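You operate a simulated robot arm through the tools that you are given. There is no shell and no other tool.

You run a simulated robot arm. Do the job below in one go: nothing can be reset, and whatever is moved stays where it is left.

## Task
Give the turntable a quarter turn, rinse the teal brush, lid the primer.
Fine: turn first, knob away from the grey handled board, so that the pots stand side by side; brush back in its holder. Set down upright: teal brush.
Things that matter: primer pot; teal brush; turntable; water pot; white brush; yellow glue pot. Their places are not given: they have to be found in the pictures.

Only the result counts: the job must be done as asked and must still hold three seconds after the hand-in. Knocking over, shifting, dropping, spilling or breaking anything else fails it. Lids that push on must go on centred and level and be pressed home; caps that screw on are set level and turned clockwise until they are tight.

## Robot
A 6-joint arm with a fingered hand, fixed in place. Base frame: the origin is at the foot of the arm, x ahead of it, y to its left, z up. Units: mm, rad, N and s.
With the tool pointing down near the work surface it reaches from about 500 to 800 mm from the base axis. Its first joint turns from -2.897 to 2.897 rad. Payload 4 kg.
Tool frame: the origin (TCP) lies between the finger pads and is the grasp point; the fingertips stand 20 mm ahead of it; z points along the fingers, y is the line along which they close. Largest opening 140 mm; the body of the gripper starts 54 mm behind the TCP. The gripper is a hand of 3 fingers: y runs from the thumb to the fingers, the wrist lies at [0, 0, -215] in the tool frame.
Orientation is told as [roll, pitch, yaw] about the base's x, y, z axes, in that order, counted from this pose: with the fingers straight down and closing along the base's y, the tool's x points along the base's -x, its y along +y and its z along -z.

## Interface
- The arm moves only by the tool jog_arm. Its argument "motion" is one flat list of numbers, 6 for each row, row after row: the shift along the base's x, y, z in mm, then the turn, a rotation vector about the base's x, y, z in rad. In form: [tx, ty, tz, rx, ry, rz, tx, ty, tz, rx, ry, rz, ...]. A call has 1 to 20 rows; each row is the pose to reach, as a shift and turn from the pose commanded when the call began. Rows are played at 5 a second. More than 50 mm and 0.15 rad between two rows, and nothing of the call is played. A pose out of reach is approached as far as the arm can. The call stops where the force on the tool passes 40 N (or 10 N more than at its start, if that is more) or the arm is blocked; 0.2 s more then pass. In this call time passes only in rows, and 0.2 s behind the last. It gives the time, the measured TCP pose, the force on the tool (base axes), the opening and the grip force at its end, in the units of the frame above (readings bear some noise), with the torque about the TCP (base axes, N m) and any sound that the robot's microphone picked up.
- Cameras (640 x 400 px; columns grow to the right, rows downward): "scene" is fixed at [399.9, 489.9, 1654.3]; the picture's right is [-1.00, 0.04, 0.00], its down [0.02, 0.42, -0.91] and it looks along [-0.04, -0.91, -0.42] (base axes); focal length 349 px, centre (320, 200). "wrist" rides on the gripper at [74, -43, -79] in the tool frame; the picture's right is [0.50, 0.87, 0.00], its down [-0.59, 0.34, -0.73] and it looks along [-0.64, 0.37, 0.68] (tool axes); focal length 275 px, centre (320, 200).
- snapshot(camera): a new picture of that camera. No time passes.
- raise_lower(by): slides the trunk up (or, below 0, down) by that many mm; the arm rides with it, the base frame stays. It gives what a move gives, with no picture.
- curl_fingers(finger1, finger2, thumb_bend): sets how far each is bent, from 0 (flat) to 1 (curled in); at 0.3 the hand is open as for a grip, at 0.7 the pads meet at the TCP. One left out holds its place. A second passes; each finger stops where it meets its share of the squeeze, and holds until it gets a number again. It is the only way to open and close the hand. It gives what a move gives, with no picture; readings hold the bend of each and the force on the fingers (four entries, about 0 where the hand has none), thumb and palm.
- probe_pixels(camera, pixels): for up to 12 pixels [column, row] of the newest picture of that camera ("zoom" is the newest enlarged one), the place [x, y, z] in the base frame of the surface seen there, good to about 2 mm, but the place of the scene camera against the robot may be out by one fixed shift of up to 12 mm in any direction. No time passes.
- zoom(camera, box): a new picture of the part [left, top, right, bottom] of that camera's present view, enlarged. No time passes.
- sign_off(): hands the job in; it is judged then, once.

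Open the gripper and draw the arm clear of the work before you hand the job in, unless the task says otherwise.

The tools are called after "Request:" as a command line: name --argument value ..., lists and objects as JSON in quotes. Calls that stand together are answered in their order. jog_arm: Moves the arm, as the interface text tells. Its arguments: {"type":"object","properties":{"motion":{"type":"array"}},"required":["motion"]} The other tools are called the same way: raise_lower (by) slides the trunk up or down; curl_fingers (finger1, finger2, thumb_bend) moves the fingers one by one; snapshot (camera) takes a picture; probe_pixels (camera, pixels) gives the place of the surface under pixels of a picture; zoom (camera, box) takes an enlarged picture of a part of a camera's view; sign_off () hands the job in.

At the start:

```text
clock: 0.0
tool_pos: [248.1, -417.1, 1346.9]
tcp_rot: [0.001, -0.001, 0.0]
force: [-0.2, -0.8, 0.0]
ft_torque: [0.0, -0.01, -0.04]
grip_width: 139.8
gripper_force: 0.1
shape: jaw
bend: [0.3, 0.3, 0.3]
finger forces: [0.0, 0.0, 0.1, 0.1, 0.0, 0.1]
trunk travel left (down, up): [-250.0, 340.0]
```

scene: 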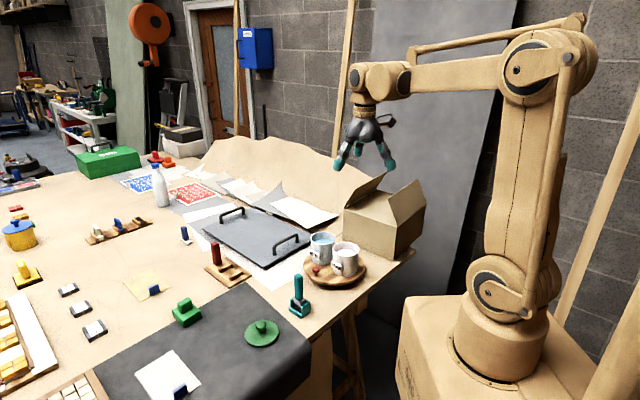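
wrist: 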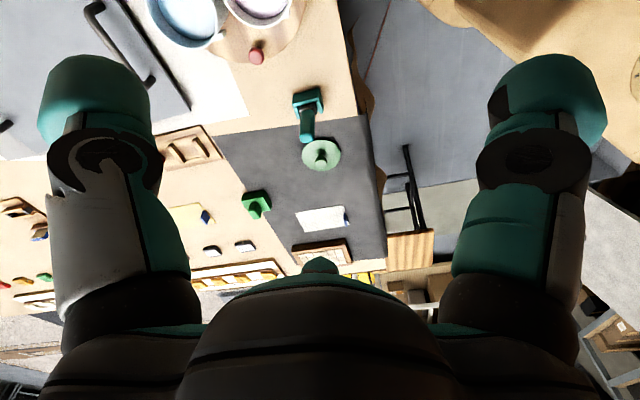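

The scene picture shows a turntable with two pots around (335,265), a teal brush in a holder near (299,297), a green lid-like disc at (262,332), and a grey handled board at (258,235). I zoom in on these to see details.

Request:
zoom --camera "scene" --box '[200, 200, 400, 325]'

Request:
snapshot --camera "scene"

Request:
zoom --camera "wrist" --box '[120, 0, 400, 175]'

```text
3.20 times, centred on (300, 262) of scene
```

zoom: 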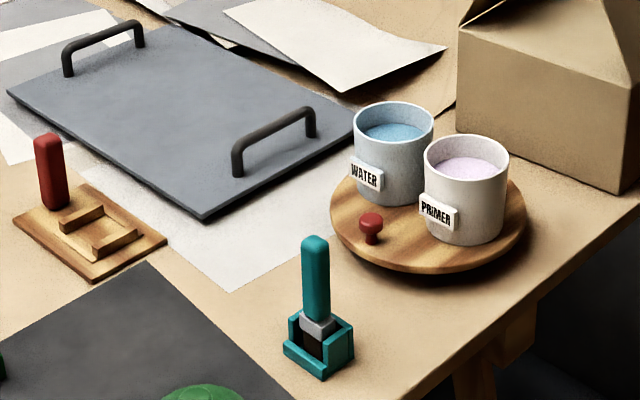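

```text
taken
```

scene: 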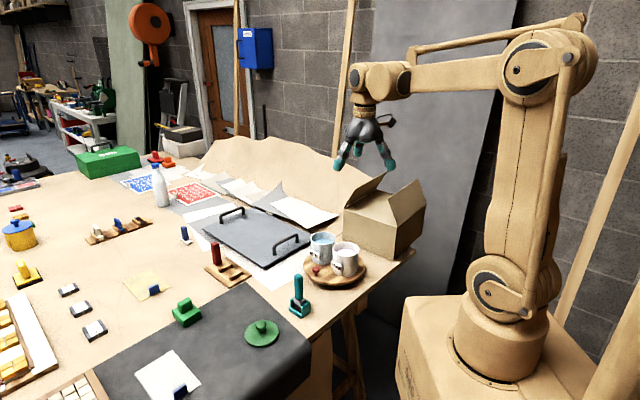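

```text
2.29 times, centred on (260, 88) of wrist
```

zoom: 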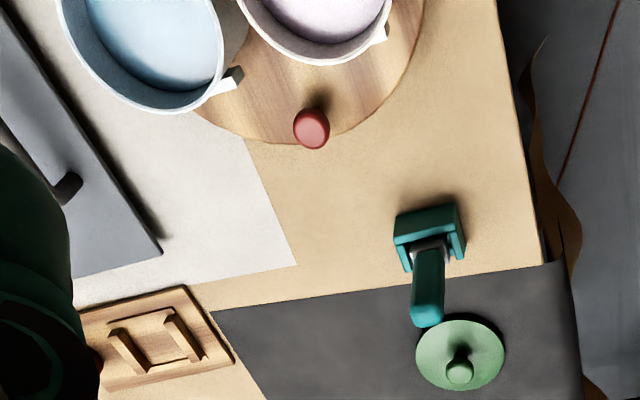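

Objects are clearly seen in the zoom: water pot (395,150), primer pot (465,190), red knob (371,225), teal brush (315,300). I probe places in the scene and wrist pictures.

Request:
probe_pixels --camera "scene" --pixels '[[322, 242], [346, 252], [316, 270], [300, 278], [299, 306], [262, 324], [262, 338], [335, 285], [309, 262], [363, 265], [285, 240], [400, 265]]'

Request:
probe_pixels --camera "wrist" --pixels '[[183, 15], [260, 3], [256, 56], [306, 138], [308, 96], [321, 154], [310, 150], [330, 164], [280, 55], [232, 60], [150, 85], [340, 110]]'

```text
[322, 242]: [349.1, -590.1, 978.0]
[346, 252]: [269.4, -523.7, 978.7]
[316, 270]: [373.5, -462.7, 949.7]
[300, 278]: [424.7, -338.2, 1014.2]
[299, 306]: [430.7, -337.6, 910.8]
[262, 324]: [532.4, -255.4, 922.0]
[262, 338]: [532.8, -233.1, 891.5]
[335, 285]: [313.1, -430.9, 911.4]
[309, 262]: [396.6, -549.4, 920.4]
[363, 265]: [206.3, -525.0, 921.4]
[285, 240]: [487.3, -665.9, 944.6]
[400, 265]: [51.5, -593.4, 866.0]
```

```text
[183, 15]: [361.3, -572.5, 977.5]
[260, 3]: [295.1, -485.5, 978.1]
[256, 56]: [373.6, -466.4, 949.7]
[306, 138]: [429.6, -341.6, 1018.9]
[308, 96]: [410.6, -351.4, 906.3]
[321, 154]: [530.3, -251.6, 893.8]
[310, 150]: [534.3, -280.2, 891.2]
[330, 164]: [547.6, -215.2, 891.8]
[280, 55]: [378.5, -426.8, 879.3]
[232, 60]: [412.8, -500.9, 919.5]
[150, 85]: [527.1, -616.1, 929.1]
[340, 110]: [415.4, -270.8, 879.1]
```

The wrist and scene cameras agree within about 4 mm; the table top is at z≈879. I zoom on the other regions to find any other lid and the white brush and glue pot.

Request:
zoom --camera "scene" --box '[200, 275, 360, 375]'

Request:
zoom --camera "scene" --box '[0, 190, 160, 290]'

Request:
zoom --camera "scene" --box '[0, 280, 200, 400]'

Request:
zoom --camera "scene" --box '[80, 140, 280, 265]'

Request:
zoom --camera "scene" --box '[290, 220, 386, 280]'

```text
4.00 times, centred on (280, 325) of scene
```

zoom: 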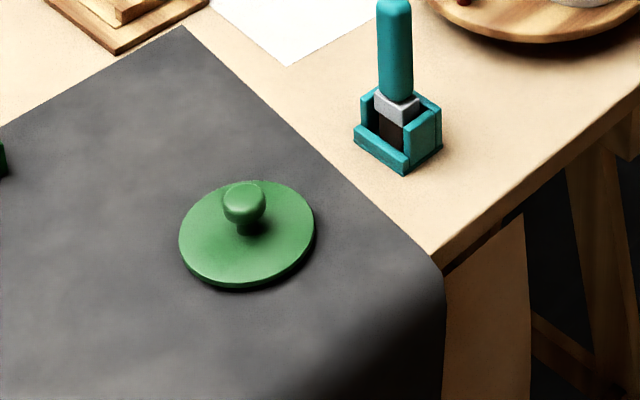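

```text
4.00 times, centred on (80, 240) of scene
```

zoom: 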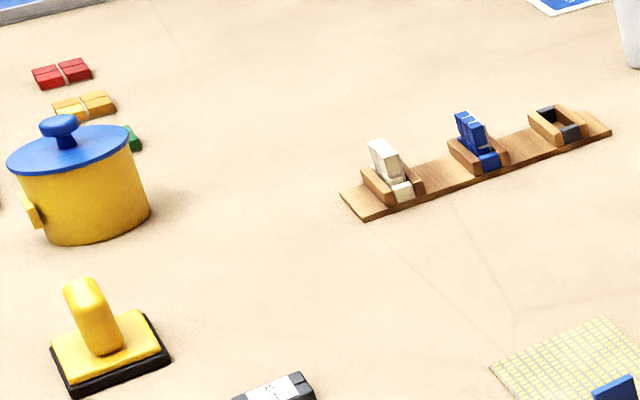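

```text
3.20 times, centred on (100, 340) of scene
```

zoom: 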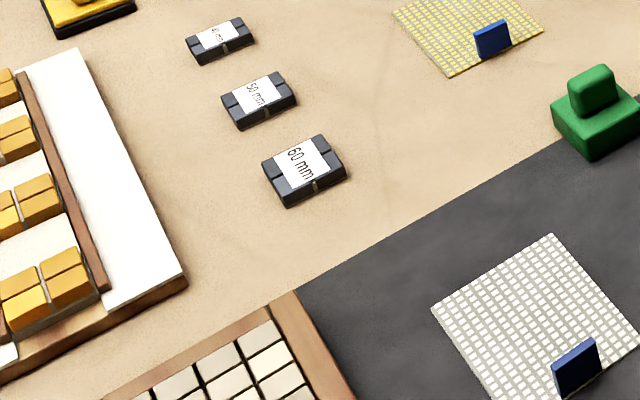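

```text
3.20 times, centred on (180, 202) of scene
```

zoom: 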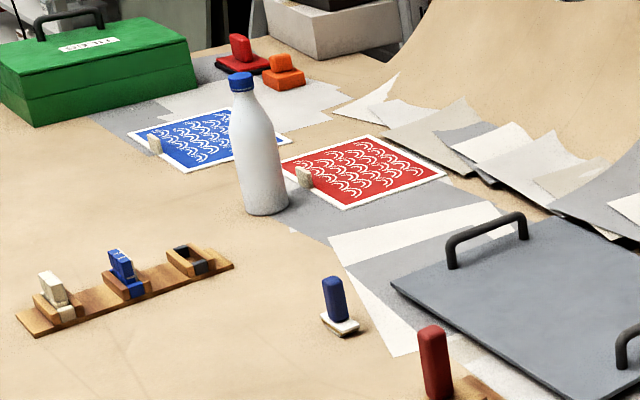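

```text
6.67 times, centred on (338, 250) of scene
```

zoom: 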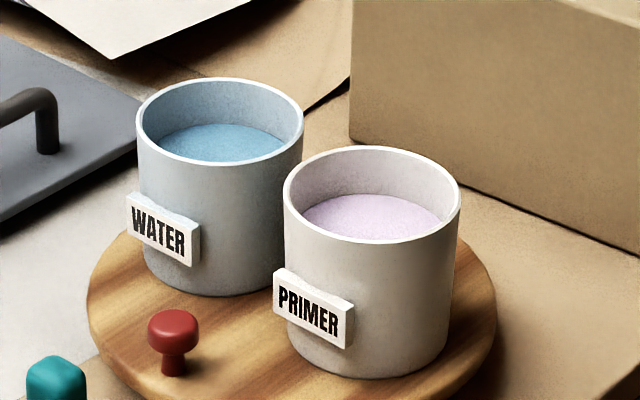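

The last zoom shows the pots' rims well (water rim around (220,120), primer rim around (372,195)); I probe their rims, the knob and the turntable edge for geometry.

Request:
probe_pixels --camera "zoom" --pixels '[[138, 125], [302, 125], [220, 163], [220, 79], [286, 205], [459, 205], [372, 242], [372, 148], [173, 320], [90, 290], [495, 300], [220, 330]]'

Request:
zoom --camera "scene" --box '[280, 265, 328, 325]'

```text
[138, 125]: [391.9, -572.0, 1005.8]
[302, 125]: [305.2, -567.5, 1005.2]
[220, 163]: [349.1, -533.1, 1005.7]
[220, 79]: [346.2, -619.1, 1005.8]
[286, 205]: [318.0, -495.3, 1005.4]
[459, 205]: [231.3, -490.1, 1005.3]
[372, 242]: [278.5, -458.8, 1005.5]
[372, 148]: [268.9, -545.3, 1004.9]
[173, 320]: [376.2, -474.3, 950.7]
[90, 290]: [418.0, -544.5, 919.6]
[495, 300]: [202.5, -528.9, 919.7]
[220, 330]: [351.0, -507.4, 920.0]
```

```text
6.67 times, centred on (304, 295) of scene
```

zoom: 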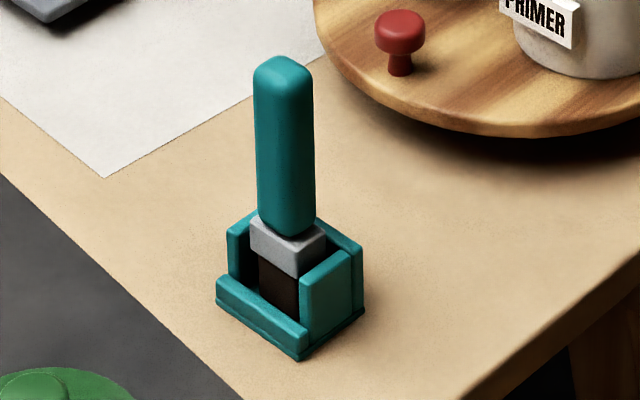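

The turntable centre comes out near (311,-538), radius ≈108; water pot ≈(348,-576), primer ≈(274,-502), rims z≈1005; knob ≈(375,-469). I look closely at the hand itself to learn its finger geometry.

Request:
zoom --camera "scene" --box '[310, 80, 422, 180]'

Request:
probe_pixels --camera "wrist" --pixels '[[95, 90], [545, 90], [105, 160], [530, 155], [320, 265], [120, 230], [500, 230], [320, 330], [140, 330], [480, 330], [130, 75], [500, 100]]'

```text
4.00 times, centred on (366, 130) of scene
```

zoom: 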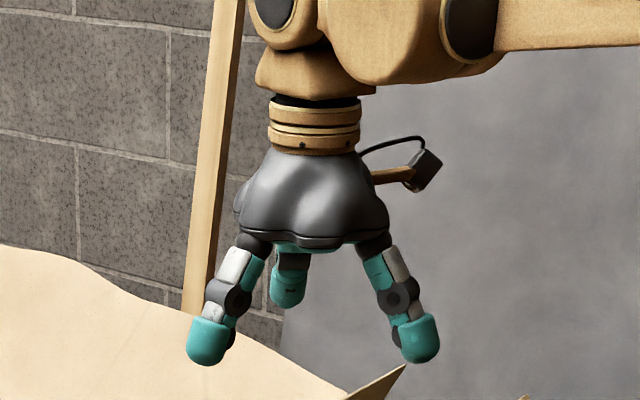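

```text
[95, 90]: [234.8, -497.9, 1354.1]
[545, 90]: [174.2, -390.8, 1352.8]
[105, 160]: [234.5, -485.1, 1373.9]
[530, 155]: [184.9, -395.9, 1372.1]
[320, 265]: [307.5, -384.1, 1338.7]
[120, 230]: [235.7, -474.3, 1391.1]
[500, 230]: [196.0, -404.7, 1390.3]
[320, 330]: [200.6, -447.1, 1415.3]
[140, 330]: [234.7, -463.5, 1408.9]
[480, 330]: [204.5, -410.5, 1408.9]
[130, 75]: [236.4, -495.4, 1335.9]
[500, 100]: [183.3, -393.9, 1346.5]
```

The hand is a three-finger hand with fingers about 120° apart (thumb at tool -y, fingers at ±x,+y), tips on a circle of ≈75 mm at bend 0.3. I test in free air how far the fingers close at bend 0.5.

Request:
curl_fingers --finger1 0.5 --finger2 0.5 --thumb_bend 0.5

Request:
snapshot --camera "wrist"

Request:
zoom --camera "scene" --box '[310, 80, 422, 180]'

```text
clock: 1.0
tool_pos: [247.8, -417.8, 1345.8]
tcp_rot: [-0.002, 0.001, -0.002]
force: [0.3, -0.4, -0.3]
ft_torque: [0.0, 0.0, -0.01]
grip_width: 63.8
gripper_force: 0.0
shape: fingers
bend: [0.5, 0.5, 0.5]
finger forces: [0.0, 0.0, 0.0, 0.0, 0.0, 0.1]
trunk travel left (down, up): [-250.0, 340.0]
```

```text
taken
```

wrist: 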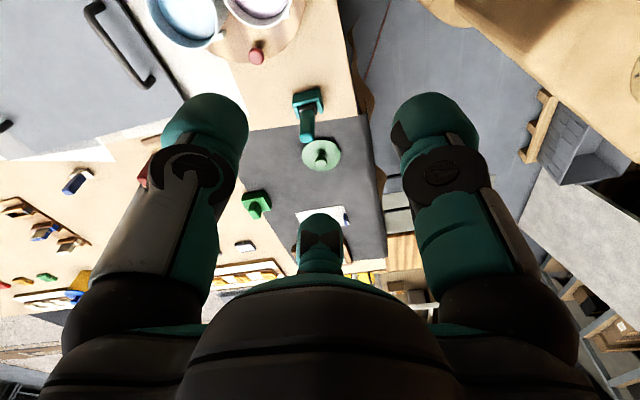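

```text
4.00 times, centred on (366, 130) of scene
```

zoom: 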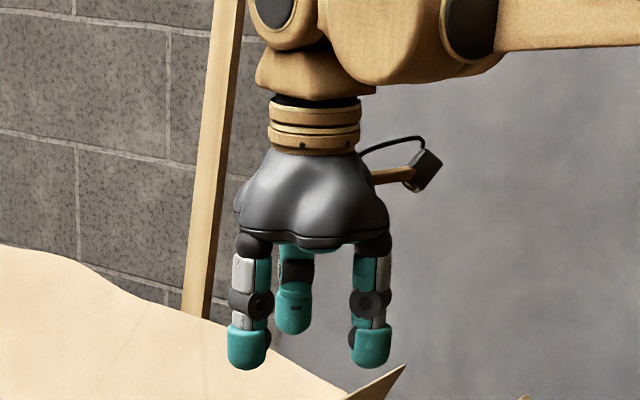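

At 0.5 the fingers stand straight down (opening 64 mm). I also check the fully closed shape at 0.68.

Request:
curl_fingers --finger1 0.66 --finger2 0.66 --thumb_bend 0.66

Request:
snapshot --camera "wrist"

Request:
zoom --camera "scene" --box '[310, 80, 422, 180]'

```text
clock: 2.0
tool_pos: [248.4, -417.8, 1347.5]
tcp_rot: [0.0, -0.002, 0.0]
force: [0.5, -0.1, 0.3]
ft_torque: [0.0, 0.01, 0.0]
grip_width: 13.8
gripper_force: 0.1
shape: fingers
bend: [0.66, 0.66, 0.66]
finger forces: [0.1, 0.0, 0.0, 0.1, 0.0, 0.0]
trunk travel left (down, up): [-250.0, 340.0]
```

```text
taken
```

wrist: 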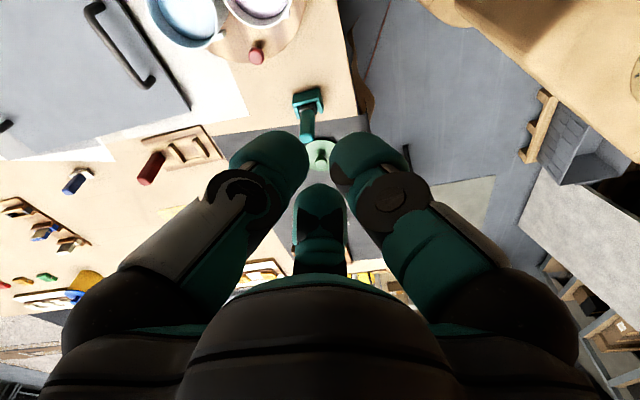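

```text
4.00 times, centred on (366, 130) of scene
```

zoom: 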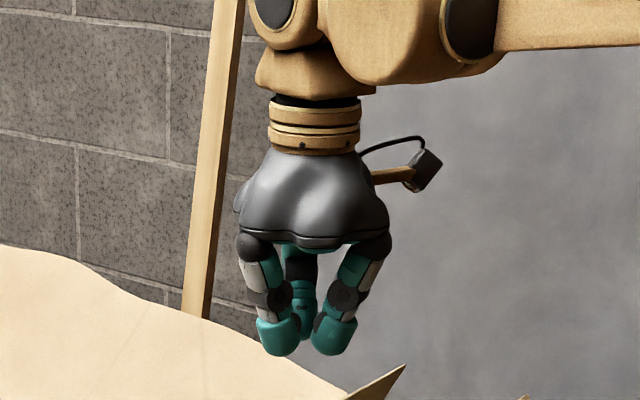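

The fingers converge on the TCP, and the TCP sits at the wrist picture's centre (320,200). Before moving I probe the carton flaps near (378,180) and (415,190), and re-open the fingers to 0.5.

Request:
curl_fingers --finger1 0.5 --finger2 0.5 --thumb_bend 0.5

Request:
snapshot --camera "scene"

Request:
probe_pixels --camera "scene" --pixels '[[382, 176], [417, 182], [346, 208], [395, 250], [424, 212], [345, 240], [388, 257], [365, 200], [275, 225], [215, 214]]'

```text
clock: 3.0
tool_pos: [248.0, -418.1, 1346.5]
tcp_rot: [0.0, -0.002, 0.0]
force: [-0.2, 0.6, -0.5]
ft_torque: [0.02, 0.04, -0.02]
grip_width: 63.6
gripper_force: 0.0
shape: fingers
bend: [0.5, 0.5, 0.5]
finger forces: [0.1, 0.0, 0.1, 0.0, 0.1, 0.0]
trunk travel left (down, up): [-250.0, 340.0]
```

```text
taken
```

scene: 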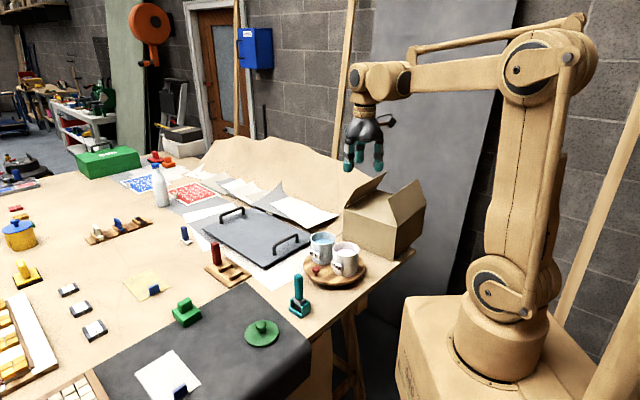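

```text
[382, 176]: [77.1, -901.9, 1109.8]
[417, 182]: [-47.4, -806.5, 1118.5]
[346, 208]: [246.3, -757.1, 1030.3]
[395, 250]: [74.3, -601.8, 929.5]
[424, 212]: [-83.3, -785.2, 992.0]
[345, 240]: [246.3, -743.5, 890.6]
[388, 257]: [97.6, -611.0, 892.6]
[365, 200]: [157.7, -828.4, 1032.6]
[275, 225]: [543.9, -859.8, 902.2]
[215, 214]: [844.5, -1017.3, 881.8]
```

The carton lies at y < -600, clear of the path. I move above the knob to about (375,-469,1080) while yawing -0.75 rad so that the thumb will point between the pots.

Request:
jog_arm --motion '[18.1, -7.4, -38.1, 0, 0, -0.107, 36.3, -14.8, -76.3, 0, 0, -0.214, 54.4, -22.3, -114.4, 0, 0, -0.321, 72.6, -29.7, -152.6, 0, 0, -0.429, 90.7, -37.1, -190.7, 0, 0, -0.536, 108.9, -44.6, -228.9, 0, 0, -0.643, 127, -52, -267, 0, 0, -0.75]'

Request:
snapshot --camera "wrist"

Request:
snapshot --camera "scene"

```text
clock: 4.6
tool_pos: [377.3, -472.0, 1077.2]
tcp_rot: [0.001, 0.002, -0.752]
force: [0.5, 0.2, -0.5]
ft_torque: [0.03, 0.02, 0.02]
grip_width: 63.6
gripper_force: 0.0
shape: fingers
bend: [0.5, 0.5, 0.5]
finger forces: [0.0, 0.0, 0.0, 0.0, 0.1, 0.1]
trunk travel left (down, up): [-250.0, 340.0]
```

```text
taken
```

wrist: 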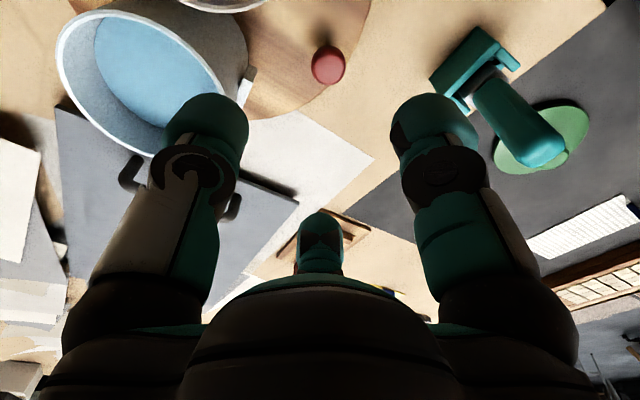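

```text
taken
```

scene: 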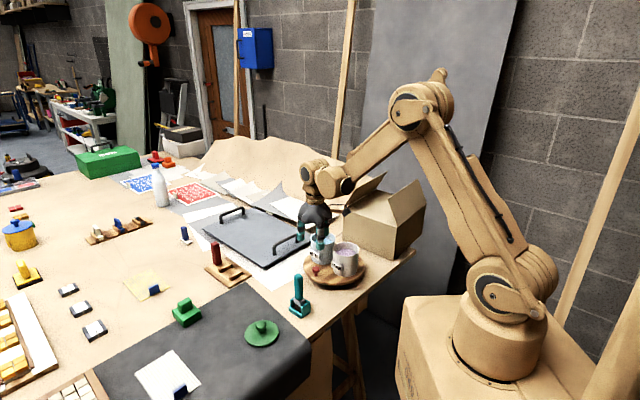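

The hand is above the knob; the knob head is seen at (328,65) in the wrist picture. I probe it, the visible turntable rim, and the brush (handle top (540,150), holder (480,60)).

Request:
probe_pixels --camera "wrist" --pixels '[[328, 58], [314, 65], [343, 65], [328, 82], [328, 47], [270, 120], [365, 20], [330, 105], [540, 150], [500, 90], [475, 40], [462, 90]]'

Request:
zoom --camera "wrist" --box '[240, 0, 400, 100]'

```text
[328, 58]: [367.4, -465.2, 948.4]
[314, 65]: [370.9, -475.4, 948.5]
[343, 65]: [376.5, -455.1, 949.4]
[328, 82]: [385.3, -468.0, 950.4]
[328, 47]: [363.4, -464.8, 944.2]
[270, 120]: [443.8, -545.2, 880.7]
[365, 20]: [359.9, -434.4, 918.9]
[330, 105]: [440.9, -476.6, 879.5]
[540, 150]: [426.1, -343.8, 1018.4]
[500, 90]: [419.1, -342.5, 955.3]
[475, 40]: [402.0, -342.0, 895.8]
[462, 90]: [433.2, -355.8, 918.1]
```

```text
4.00 times, centred on (320, 50) of wrist
```

zoom: 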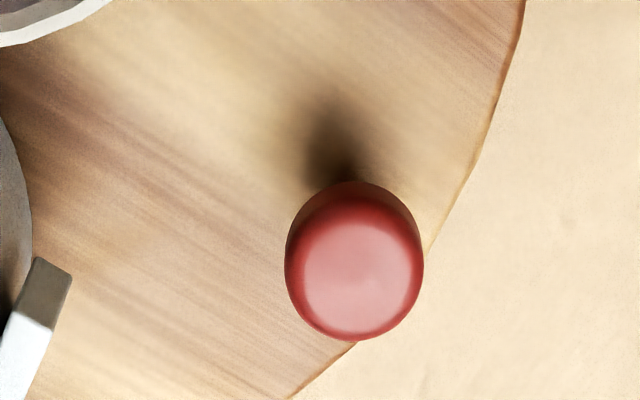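

The knob's head centre is ≈(374,-466), radius ≈11 mm. To find the turn axis I zoom the scene on the turntable and then probe its edge points.

Request:
zoom --camera "scene" --box '[290, 230, 386, 290]'

```text
6.67 times, centred on (338, 260) of scene
```

zoom: 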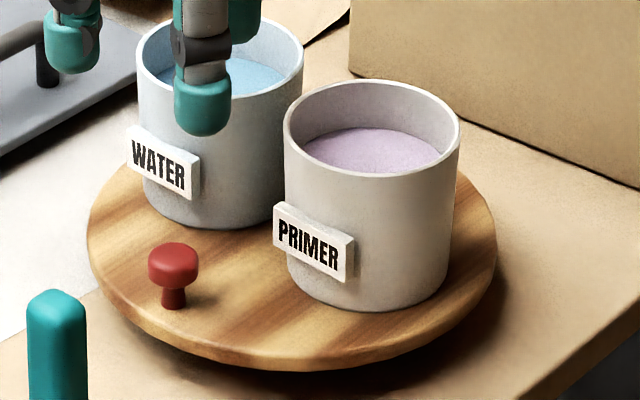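

The turntable's top edge runs through roughly (90,225), (130,297), (220,342), (320,353), (420,330), (480,275), (490,220). I probe these and the knob's top.

Request:
probe_pixels --camera "zoom" --pixels '[[91, 222], [105, 268], [140, 302], [190, 330], [250, 346], [320, 352], [390, 342], [440, 318], [480, 275], [493, 240], [486, 205], [173, 253]]'

```text
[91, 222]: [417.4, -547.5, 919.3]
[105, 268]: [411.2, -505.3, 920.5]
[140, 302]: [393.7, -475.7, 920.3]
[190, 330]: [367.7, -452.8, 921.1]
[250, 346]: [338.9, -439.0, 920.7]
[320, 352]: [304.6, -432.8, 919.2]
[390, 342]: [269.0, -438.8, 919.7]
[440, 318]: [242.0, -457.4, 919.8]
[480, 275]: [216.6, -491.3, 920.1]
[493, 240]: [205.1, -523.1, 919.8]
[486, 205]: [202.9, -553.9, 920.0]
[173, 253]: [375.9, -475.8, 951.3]
```

A circle fit gives the axis at ≈(310,-540) in scene coordinates, ≈(309,-536.5) in robot coordinates (scene shift ≈(-1.5,+4)). I descend partway over the knob to z≈1000 and check again.

Request:
jog_arm --motion '[-0.5, 1.5, -30, 0, 0, 0, -1, 3.5, -60, 0, 0, 0, -1, 3.5, -80, 0, 0, 0]'

Request:
snapshot --camera "wrist"

Request:
zoom --camera "scene" --box '[270, 170, 398, 290]'

```text
clock: 5.4
tool_pos: [374.6, -467.0, 999.3]
tcp_rot: [-0.002, 0.0, -0.75]
force: [0.0, 0.6, 0.3]
ft_torque: [0.02, -0.02, -0.01]
grip_width: 63.5
gripper_force: 0.0
shape: fingers
bend: [0.5, 0.5, 0.5]
finger forces: [0.0, 0.0, 0.0, 0.0, 0.0, 0.0]
trunk travel left (down, up): [-250.0, 340.0]
```

```text
taken
```

wrist: 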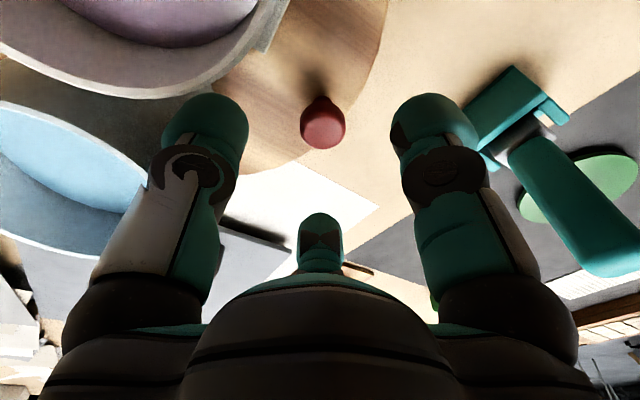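

```text
3.33 times, centred on (334, 230) of scene
```

zoom: 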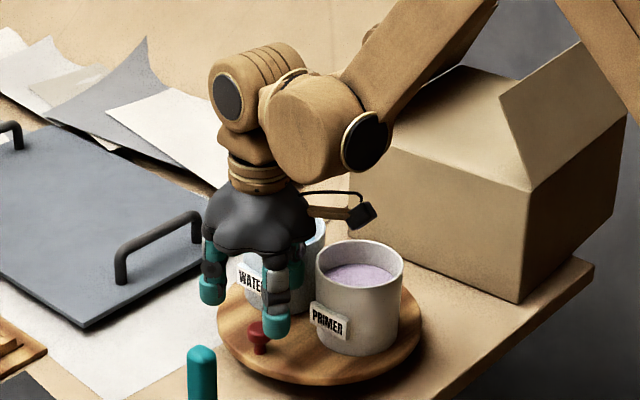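

The knob is at (323,123) heading to the picture centre, the fingers are clear of both pots and the wrist camera sits about 10 mm outside and above the primer rim. I descend to z≈951.

Request:
jog_arm --motion '[0, 0, -16, 0, 0, 0, 0, 0, -32, 0, 0, 0, 0, 0, -48, 0, 0, 0]'

Request:
snapshot --camera "wrist"

Request:
zoom --camera "scene" --box '[290, 200, 386, 290]'

```text
clock: 6.2
tool_pos: [373.6, -465.6, 952.2]
tcp_rot: [0.0, 0.0, -0.749]
force: [-0.3, 0.4, -0.6]
ft_torque: [0.02, -0.01, -0.03]
grip_width: 63.6
gripper_force: 0.1
shape: fingers
bend: [0.5, 0.5, 0.5]
finger forces: [0.0, 0.1, 0.1, 0.1, 0.0, 0.0]
trunk travel left (down, up): [-250.0, 340.0]
```

```text
taken
```

wrist: 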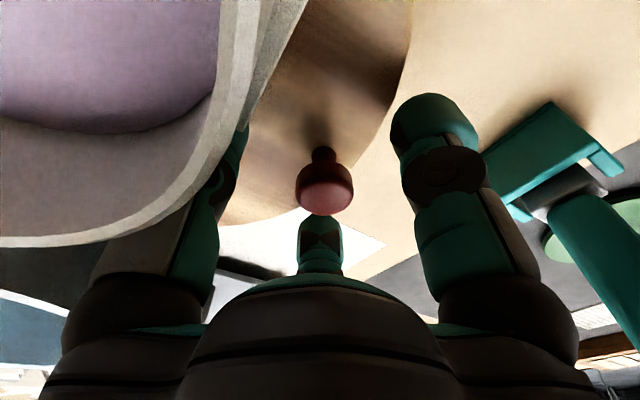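

```text
4.44 times, centred on (338, 245) of scene
```

zoom: 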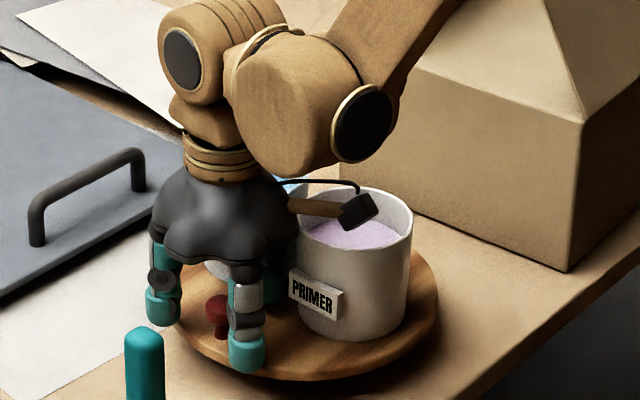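

The knob head sits at (325,187), within 2 mm of the grasp point. I close the three fingers on it.

Request:
curl_fingers --finger1 0.7 --finger2 0.7 --thumb_bend 0.7

Request:
snapshot --camera "wrist"

```text
clock: 7.2
tool_pos: [372.8, -466.8, 952.0]
tcp_rot: [-0.001, 0.0, -0.75]
force: [0.7, -0.5, -2.9]
ft_torque: [0.04, 0.0, 0.02]
grip_width: 18.7
gripper_force: 13.7
shape: fingers
bend: [0.64, 0.63, 0.66]
finger forces: [8.8, 9.5, 0.0, 0.1, 8.8, 0.0]
trunk travel left (down, up): [-250.0, 340.0]
```

```text
taken
```

wrist: 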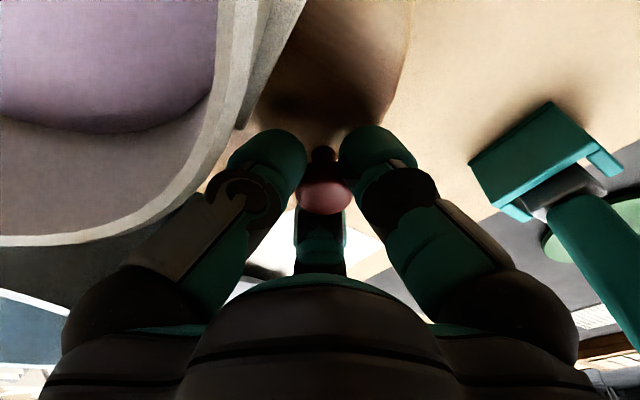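

All three fingers hold the knob with ≈9 N each. I begin the counter-clockwise turn (knob away from the grey board) about (309,-536) with the first 18° and watch the force.

Request:
jog_arm --motion '[-5.69, 4.86, 0, 0, 0, 0.0785, -11.75, 9.27, 0, 0, 0, 0.157, -18.12, 13.19, 0, 0, 0, 0.2355, -24.79, 16.6, 0, 0, 0, 0.314]'

Request:
zoom --camera "scene" --box '[290, 200, 386, 290]'

```text
clock: 8.2
tool_pos: [348.2, -449.0, 951.4]
tcp_rot: [0.0, 0.0, -0.433]
force: [-0.6, -1.1, 5.0]
ft_torque: [0.02, -0.04, 0.1]
grip_width: 18.9
gripper_force: 14.3
shape: fingers
bend: [0.64, 0.63, 0.66]
finger forces: [8.9, 9.7, 0.1, 0.0, 10.1, 0.1]
trunk travel left (down, up): [-250.0, 340.0]
```

```text
4.44 times, centred on (338, 245) of scene
```

zoom: 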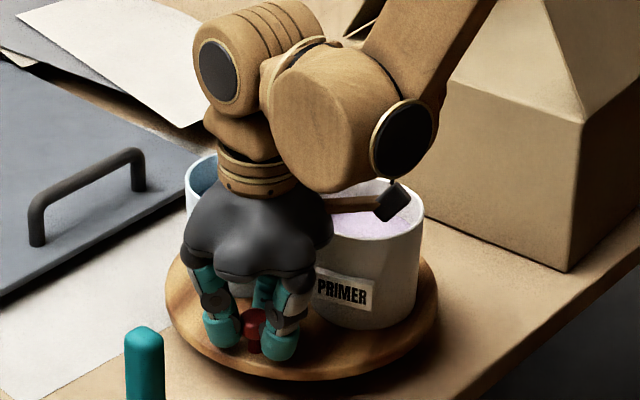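

The turntable follows with forces of only a few newtons. I go on to about 54°.

Request:
jog_arm --motion '[-6.91, 2.87, 0, 0, 0, 0.0785, -14.03, 5.19, 0, 0, 0, 0.157, -21.3, 6.94, 0, 0, 0, 0.2355, -28.71, 8.13, 0, 0, 0, 0.314, -36.16, 8.72, 0, 0, 0, 0.3925, -43.66, 8.72, 0, 0, 0, 0.471, -51.12, 8.14, 0, 0, 0, 0.5495, -58.51, 6.98, 0, 0, 0, 0.628]'

Request:
zoom --camera "scene" --box '[290, 200, 386, 290]'

```text
clock: 10.0
tool_pos: [290.4, -443.9, 951.9]
tcp_rot: [0.0, -0.001, 0.193]
force: [2.3, -3.2, -3.0]
ft_torque: [-0.03, -0.05, 0.12]
grip_width: 18.5
gripper_force: 14.2
shape: fingers
bend: [0.64, 0.63, 0.66]
finger forces: [8.8, 10.0, 0.0, 0.0, 10.3, 0.1]
trunk travel left (down, up): [-250.0, 340.0]
```

```text
4.44 times, centred on (338, 245) of scene
```

zoom: 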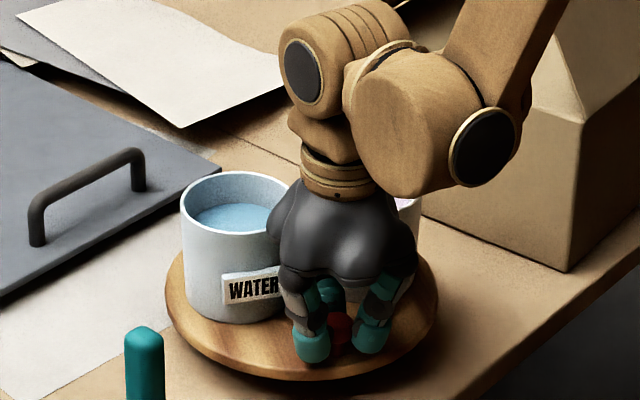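

Still small forces (≈4 N), water pot coming to the front-left. I finish the quarter turn with the last 36°.

Request:
jog_arm --motion '[-7.28, -1.74, 0, 0, 0, 0.0785, -14.41, -4.04, 0, 0, 0, 0.157, -21.33, -6.9, 0, 0, 0, 0.2355, -28.01, -10.29, 0, 0, 0, 0.314, -34.39, -14.19, 0, 0, 0, 0.3925, -40.47, -18.59, 0, 0, 0, 0.471, -46.17, -23.44, 0, 0, 0, 0.5495, -51.52, -28.79, 0, 0, 0, 0.6288]'

Request:
snapshot --camera "wrist"

Request:
zoom --camera "scene" --box '[290, 200, 386, 290]'

```text
clock: 11.2
tool_pos: [311.4, -427.4, 951.8]
tcp_rot: [-0.01, 0.019, 0.465]
force: [-4.8, -31.0, -2.0]
ft_torque: [-0.36, 0.05, -0.39]
grip_width: 24.4
gripper_force: 18.5
shape: fingers
bend: [0.68, 0.68, 0.59]
finger forces: [2.7, 2.6, 0.0, 0.0, 31.2, 0.0]
out of reach, approached as far as the arm can: row 3, 4, 5
trunk travel left (down, up): [-250.0, 340.0]
stopped in row 5: the force on the tool passed its limit at 41 N (the readings are from after the stop); the commanded pose is now the measured one
```

```text
taken
```

wrist: 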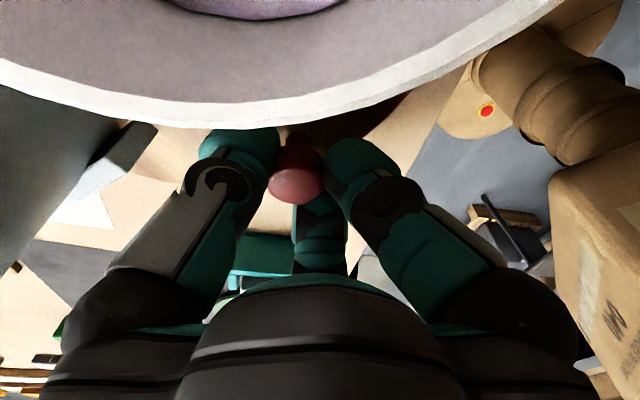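

```text
4.44 times, centred on (338, 245) of scene
```

zoom: 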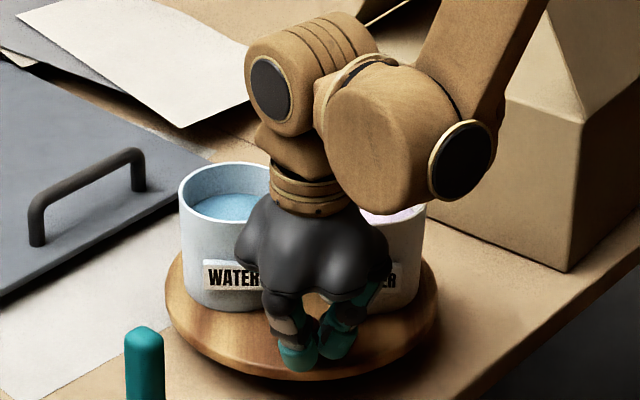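

The arm met a joint limit (rows 3–5 out of reach; the wrist yaw relative to the arm's azimuth stops near 80°), so the hand slid off-line and the thumb now presses with 31 N. I probe where the knob is before releasing it.

Request:
probe_pixels --camera "wrist" --pixels '[[297, 190], [280, 180], [315, 180], [297, 165], [290, 140], [250, 100], [150, 90]]'

Request:
zoom --camera "wrist" --box '[200, 80, 400, 240]'

```text
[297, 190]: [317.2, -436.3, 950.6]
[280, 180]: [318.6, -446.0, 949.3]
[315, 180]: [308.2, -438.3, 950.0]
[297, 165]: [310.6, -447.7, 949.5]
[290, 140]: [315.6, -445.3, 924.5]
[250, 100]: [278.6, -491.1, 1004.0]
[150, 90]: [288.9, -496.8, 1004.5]
```

```text
2.50 times, centred on (300, 160) of wrist
```

zoom: 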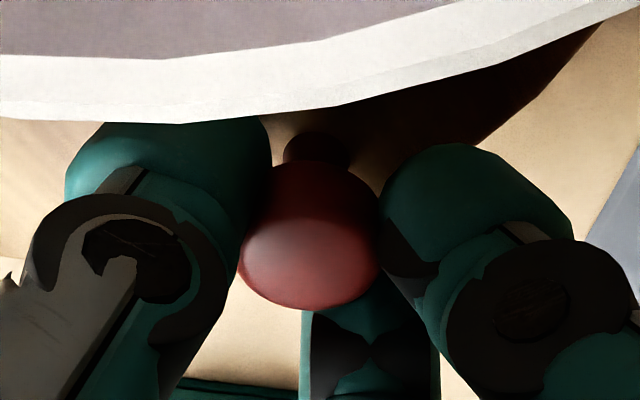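

The knob is at ≈(314,-442), i.e. about 40° of the turn is done. I open the fingers to free it, then I will regrasp with the hand yawed the other way (a finger inward, the camera outward), which keeps away from the wrist limit.

Request:
curl_fingers --finger1 0.5 --finger2 0.5 --thumb_bend 0.5

Request:
snapshot --camera "wrist"

Request:
zoom --camera "scene" --box '[290, 200, 386, 290]'

```text
clock: 12.2
tool_pos: [313.1, -423.2, 951.9]
tcp_rot: [-0.006, 0.018, 0.466]
force: [0.2, -0.1, -0.1]
ft_torque: [0.07, 0.02, -0.03]
grip_width: 63.6
gripper_force: 0.0
shape: fingers
bend: [0.5, 0.5, 0.5]
finger forces: [0.0, 0.0, 0.0, 0.0, 0.0, 0.0]
trunk travel left (down, up): [-250.0, 340.0]
```

```text
taken
```

wrist: 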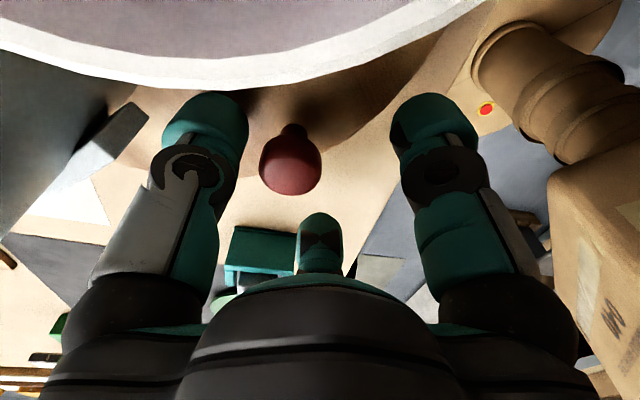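

```text
4.44 times, centred on (338, 245) of scene
```

zoom: 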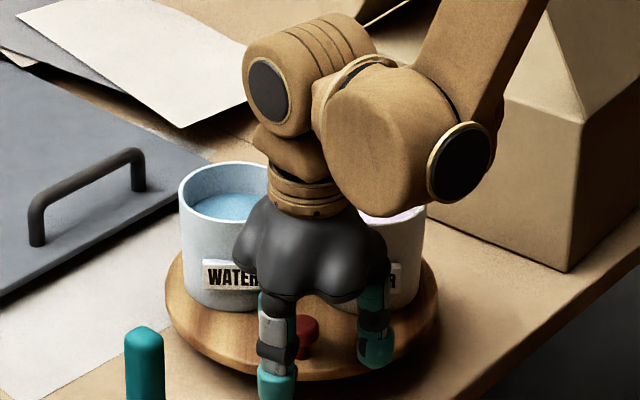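

The knob is free and nothing else touched. I rise 60 mm and yaw the hand by -2.61 rad above the knob.

Request:
jog_arm --motion '[0, 0, 30, 0, 0, 0, 0, -2, 60, 0, 0, 0, 0, -3, 60, 0, 0, -0.145, 0, -4, 60, 0, 0, -0.29, 0, -5, 60, 0, 0, -0.435, 0, -6, 60, 0, 0, -0.58, 0, -7, 60, 0, 0, -0.725, 0, -8, 60, 0, 0, -0.87, 0, -9, 60, 0, 0, -1.015, 0, -10, 60, 0, 0, -1.16, 0, -11, 60, 0, 0, -1.305, 0, -12, 60, 0, 0, -1.45, 0, -13, 60, 0, 0, -1.595, 0, -14, 60, 0, 0, -1.74, 0, -15, 60, 0, 0, -1.885, 0, -16, 60, 0, 0, -2.03, 0, -17, 60, 0, 0, -2.175, 0, -18, 60, 0, 0, -2.32, 0, -18, 60, 0, 0, -2.465, 0, -18, 60, 0, 0, -2.61]'

Request:
snapshot --camera "wrist"

Request:
zoom --camera "scene" --box '[270, 170, 414, 290]'

```text
clock: 16.4
tool_pos: [315.0, -441.7, 1013.7]
tcp_rot: [-0.009, 0.02, -2.147]
force: [-0.2, -0.2, 0.6]
ft_torque: [0.03, 0.02, 0.02]
grip_width: 63.6
gripper_force: 0.2
shape: fingers
bend: [0.5, 0.5, 0.5]
finger forces: [0.1, 0.1, 0.0, 0.0, 0.0, 0.0]
trunk travel left (down, up): [-250.0, 340.0]
```

```text
taken
```

wrist: 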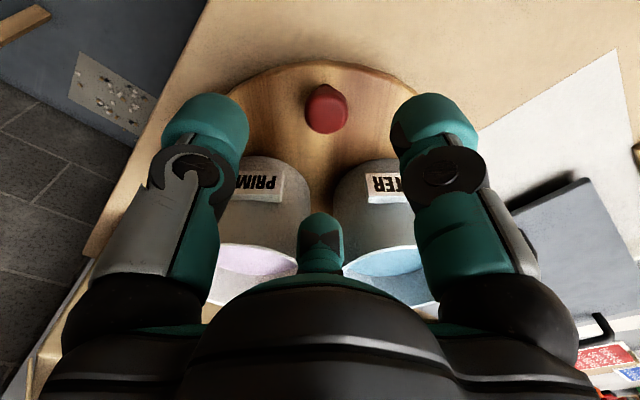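

```text
3.33 times, centred on (342, 230) of scene
```

zoom: 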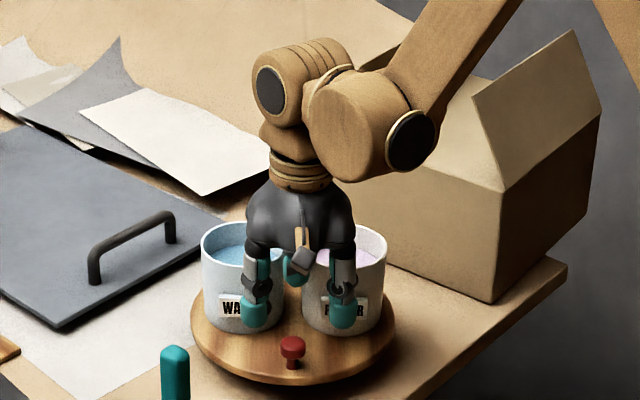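

The view is now clear: knob at (327,108), both pots behind it. I probe the knob and the turntable's edge with the wrist camera to refine the axis.

Request:
probe_pixels --camera "wrist" --pixels '[[326, 122], [308, 112], [345, 112], [326, 90], [222, 90], [260, 70], [300, 62], [340, 62], [380, 72], [412, 85], [300, 110], [360, 110]]'

Request:
zoom --camera "wrist" --box '[200, 40, 440, 190]'

```text
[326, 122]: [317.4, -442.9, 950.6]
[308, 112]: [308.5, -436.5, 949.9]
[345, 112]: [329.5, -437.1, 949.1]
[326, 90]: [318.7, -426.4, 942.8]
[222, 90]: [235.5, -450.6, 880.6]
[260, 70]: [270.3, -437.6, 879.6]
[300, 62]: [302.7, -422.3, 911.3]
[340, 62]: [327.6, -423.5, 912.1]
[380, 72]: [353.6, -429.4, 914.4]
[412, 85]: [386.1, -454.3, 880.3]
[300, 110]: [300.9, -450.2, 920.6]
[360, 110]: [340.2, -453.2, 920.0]
```

```text
2.67 times, centred on (320, 115) of wrist
```

zoom: 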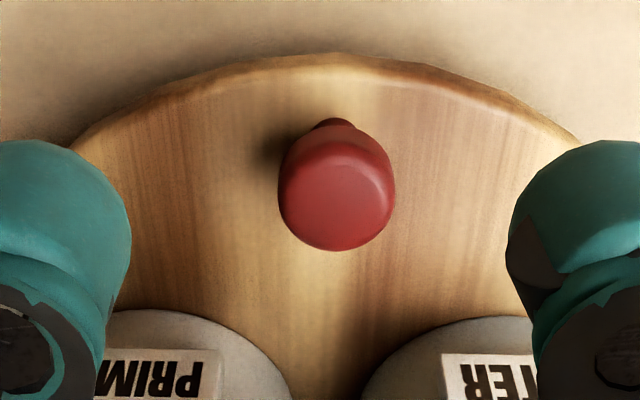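

I probe the turntable's top edge and the knob head in this enlarged wrist view to pin the axis down.

Request:
probe_pixels --camera "zoom" --pixels '[[150, 115], [210, 92], [270, 77], [340, 72], [400, 76], [460, 88], [520, 112], [336, 200], [285, 195], [388, 195], [336, 245], [336, 150]]'

```text
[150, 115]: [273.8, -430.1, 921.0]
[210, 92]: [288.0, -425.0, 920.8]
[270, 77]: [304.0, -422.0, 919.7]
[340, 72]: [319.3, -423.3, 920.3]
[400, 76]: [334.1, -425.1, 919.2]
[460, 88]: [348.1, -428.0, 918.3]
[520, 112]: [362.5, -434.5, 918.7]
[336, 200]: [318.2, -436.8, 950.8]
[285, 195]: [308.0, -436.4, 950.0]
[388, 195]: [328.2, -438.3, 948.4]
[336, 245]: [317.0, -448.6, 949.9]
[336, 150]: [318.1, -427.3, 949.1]
```

The fit now shows the scene camera is off by ≈(-1.5,+10) mm: the axis is ≈(309,-530.5), the knob at (318,-438) has turned ≈40°, so ≈50° remain. I line up above the knob, levelling the small tilt, and go partly down.

Request:
jog_arm --motion '[2, 2, -5, -0.01, 0.0015, 0, 4, 3.5, -20, -0.0217, 0.0033, -0.02]'

Request:
snapshot --camera "wrist"

```text
clock: 17.0
tool_pos: [317.9, -438.0, 993.7]
tcp_rot: [0.002, 0.0, -2.164]
force: [0.6, 0.2, 0.1]
ft_torque: [-0.05, 0.02, 0.0]
grip_width: 63.7
gripper_force: 0.0
shape: fingers
bend: [0.5, 0.5, 0.5]
finger forces: [0.0, 0.1, 0.0, 0.1, 0.0, 0.1]
trunk travel left (down, up): [-250.0, 340.0]
```

```text
taken
```

wrist: 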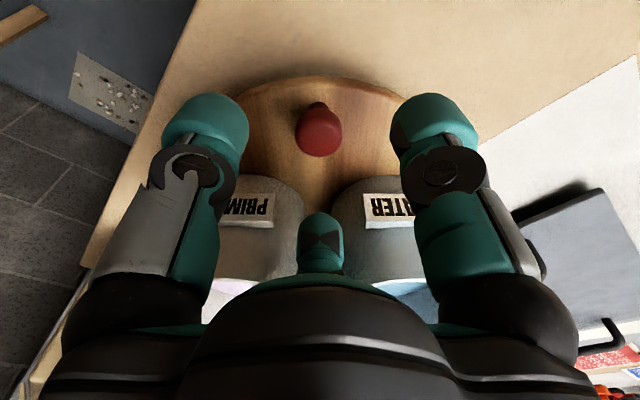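

The knob is centred at (319,135) and the hand is level. I descend 42 mm around it.

Request:
jog_arm --motion '[0, 0, -14, 0, 0, 0, 0, 0, -28, 0, 0, 0, 0, 0, -42, 0, 0, 0]'

Request:
snapshot --camera "wrist"

```text
clock: 17.8
tool_pos: [316.9, -437.3, 951.3]
tcp_rot: [0.003, 0.0, -2.162]
force: [0.0, 0.2, -0.9]
ft_torque: [-0.03, -0.04, 0.02]
grip_width: 63.4
gripper_force: 0.0
shape: fingers
bend: [0.5, 0.5, 0.5]
finger forces: [0.0, 0.1, 0.0, 0.0, 0.0, 0.0]
trunk travel left (down, up): [-250.0, 340.0]
```

```text
taken
```

wrist: 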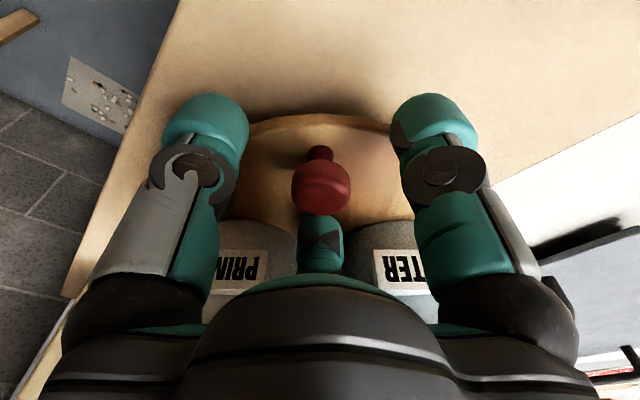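

The knob is at the grasp point (321,190) with nothing in contact. I close the fingers on it again.

Request:
curl_fingers --finger1 0.7 --finger2 0.7 --thumb_bend 0.7

Request:
snapshot --camera "wrist"

```text
clock: 18.8
tool_pos: [318.8, -439.0, 950.6]
tcp_rot: [0.002, -0.001, -2.164]
force: [0.1, 1.5, -6.2]
ft_torque: [0.05, -0.02, -0.01]
grip_width: 19.4
gripper_force: 13.9
shape: fingers
bend: [0.64, 0.64, 0.65]
finger forces: [8.6, 8.5, 0.1, 0.0, 10.7, 0.0]
trunk travel left (down, up): [-250.0, 340.0]
```

```text
taken
```

wrist: 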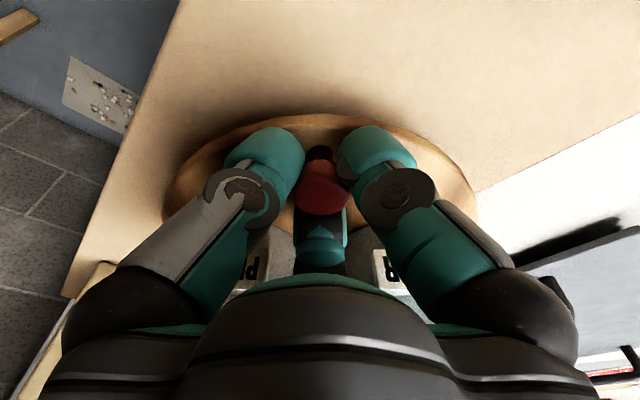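

Grip is firm on all three fingers. I turn counter-clockwise about (309,-530.5) by the first 25° of the remaining 50°.

Request:
jog_arm --motion '[-6.8, 0.42, 0, 0, 0, 0.0733, -13.62, 0.35, 0, 0, 0, 0.1467, -20.41, -0.22, 0, 0, 0, 0.22, -27.13, -1.29, 0, 0, 0, 0.2933, -33.77, -2.85, 0, 0, 0, 0.3667, -40.28, -4.89, 0, 0, 0, 0.44]'

Request:
snapshot --camera "wrist"

```text
clock: 20.2
tool_pos: [277.3, -444.0, 949.9]
tcp_rot: [0.003, -0.001, -1.722]
force: [2.3, -7.2, 1.5]
ft_torque: [-0.11, -0.1, -0.01]
grip_width: 18.7
gripper_force: 14.8
shape: fingers
bend: [0.64, 0.64, 0.66]
finger forces: [8.4, 11.4, 0.1, 0.0, 9.9, 0.0]
trunk travel left (down, up): [-250.0, 340.0]
```

```text
taken
```

wrist: 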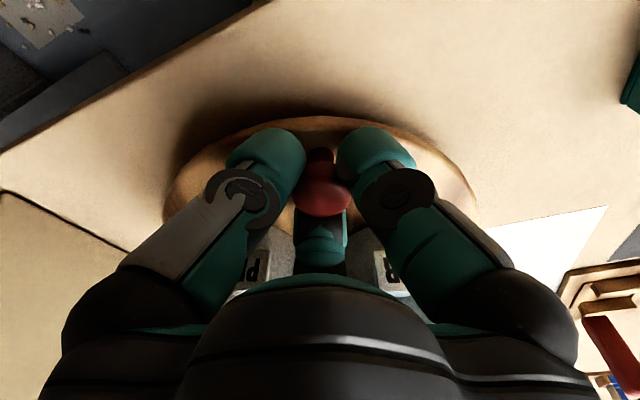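

It follows well (≈7 N). I complete the other 25°.

Request:
jog_arm --motion '[-6.2, -2.6, 0, 0, 0, 0.0733, -12.27, -5.7, 0, 0, 0, 0.1467, -18.07, -9.2, 0, 0, 0, 0.22, -23.6, -13.1, 0, 0, 0, 0.2933, -28.9, -17.4, 0, 0, 0, 0.3667, -33.9, -22.1, 0, 0, 0, 0.44]'

Request:
snapshot --camera "wrist"

Request:
zoom --camera "scene" --box '[290, 200, 400, 290]'

```text
clock: 21.6
tool_pos: [243.8, -464.6, 948.6]
tcp_rot: [0.003, 0.0, -1.282]
force: [5.5, -4.9, 7.1]
ft_torque: [-0.06, -0.11, -0.02]
grip_width: 17.6
gripper_force: 13.9
shape: fingers
bend: [0.64, 0.64, 0.66]
finger forces: [8.1, 11.3, 0.0, 0.0, 9.2, 0.1]
trunk travel left (down, up): [-250.0, 340.0]
```

```text
taken
```

wrist: 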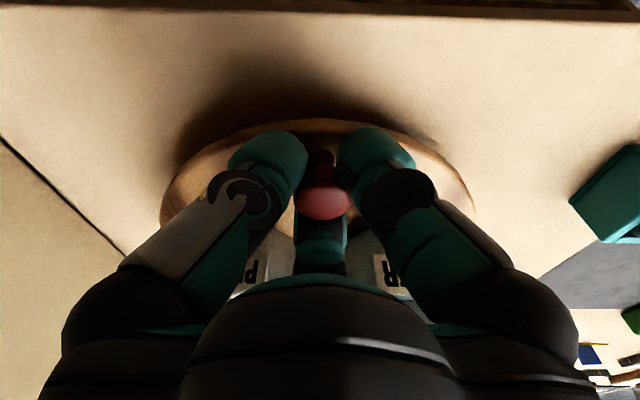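

```text
4.44 times, centred on (345, 245) of scene
```

zoom: 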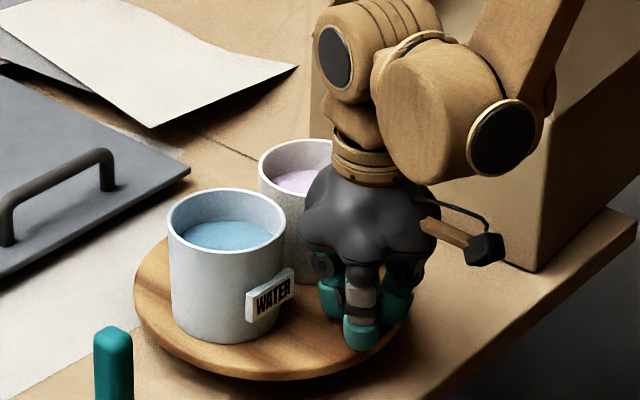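

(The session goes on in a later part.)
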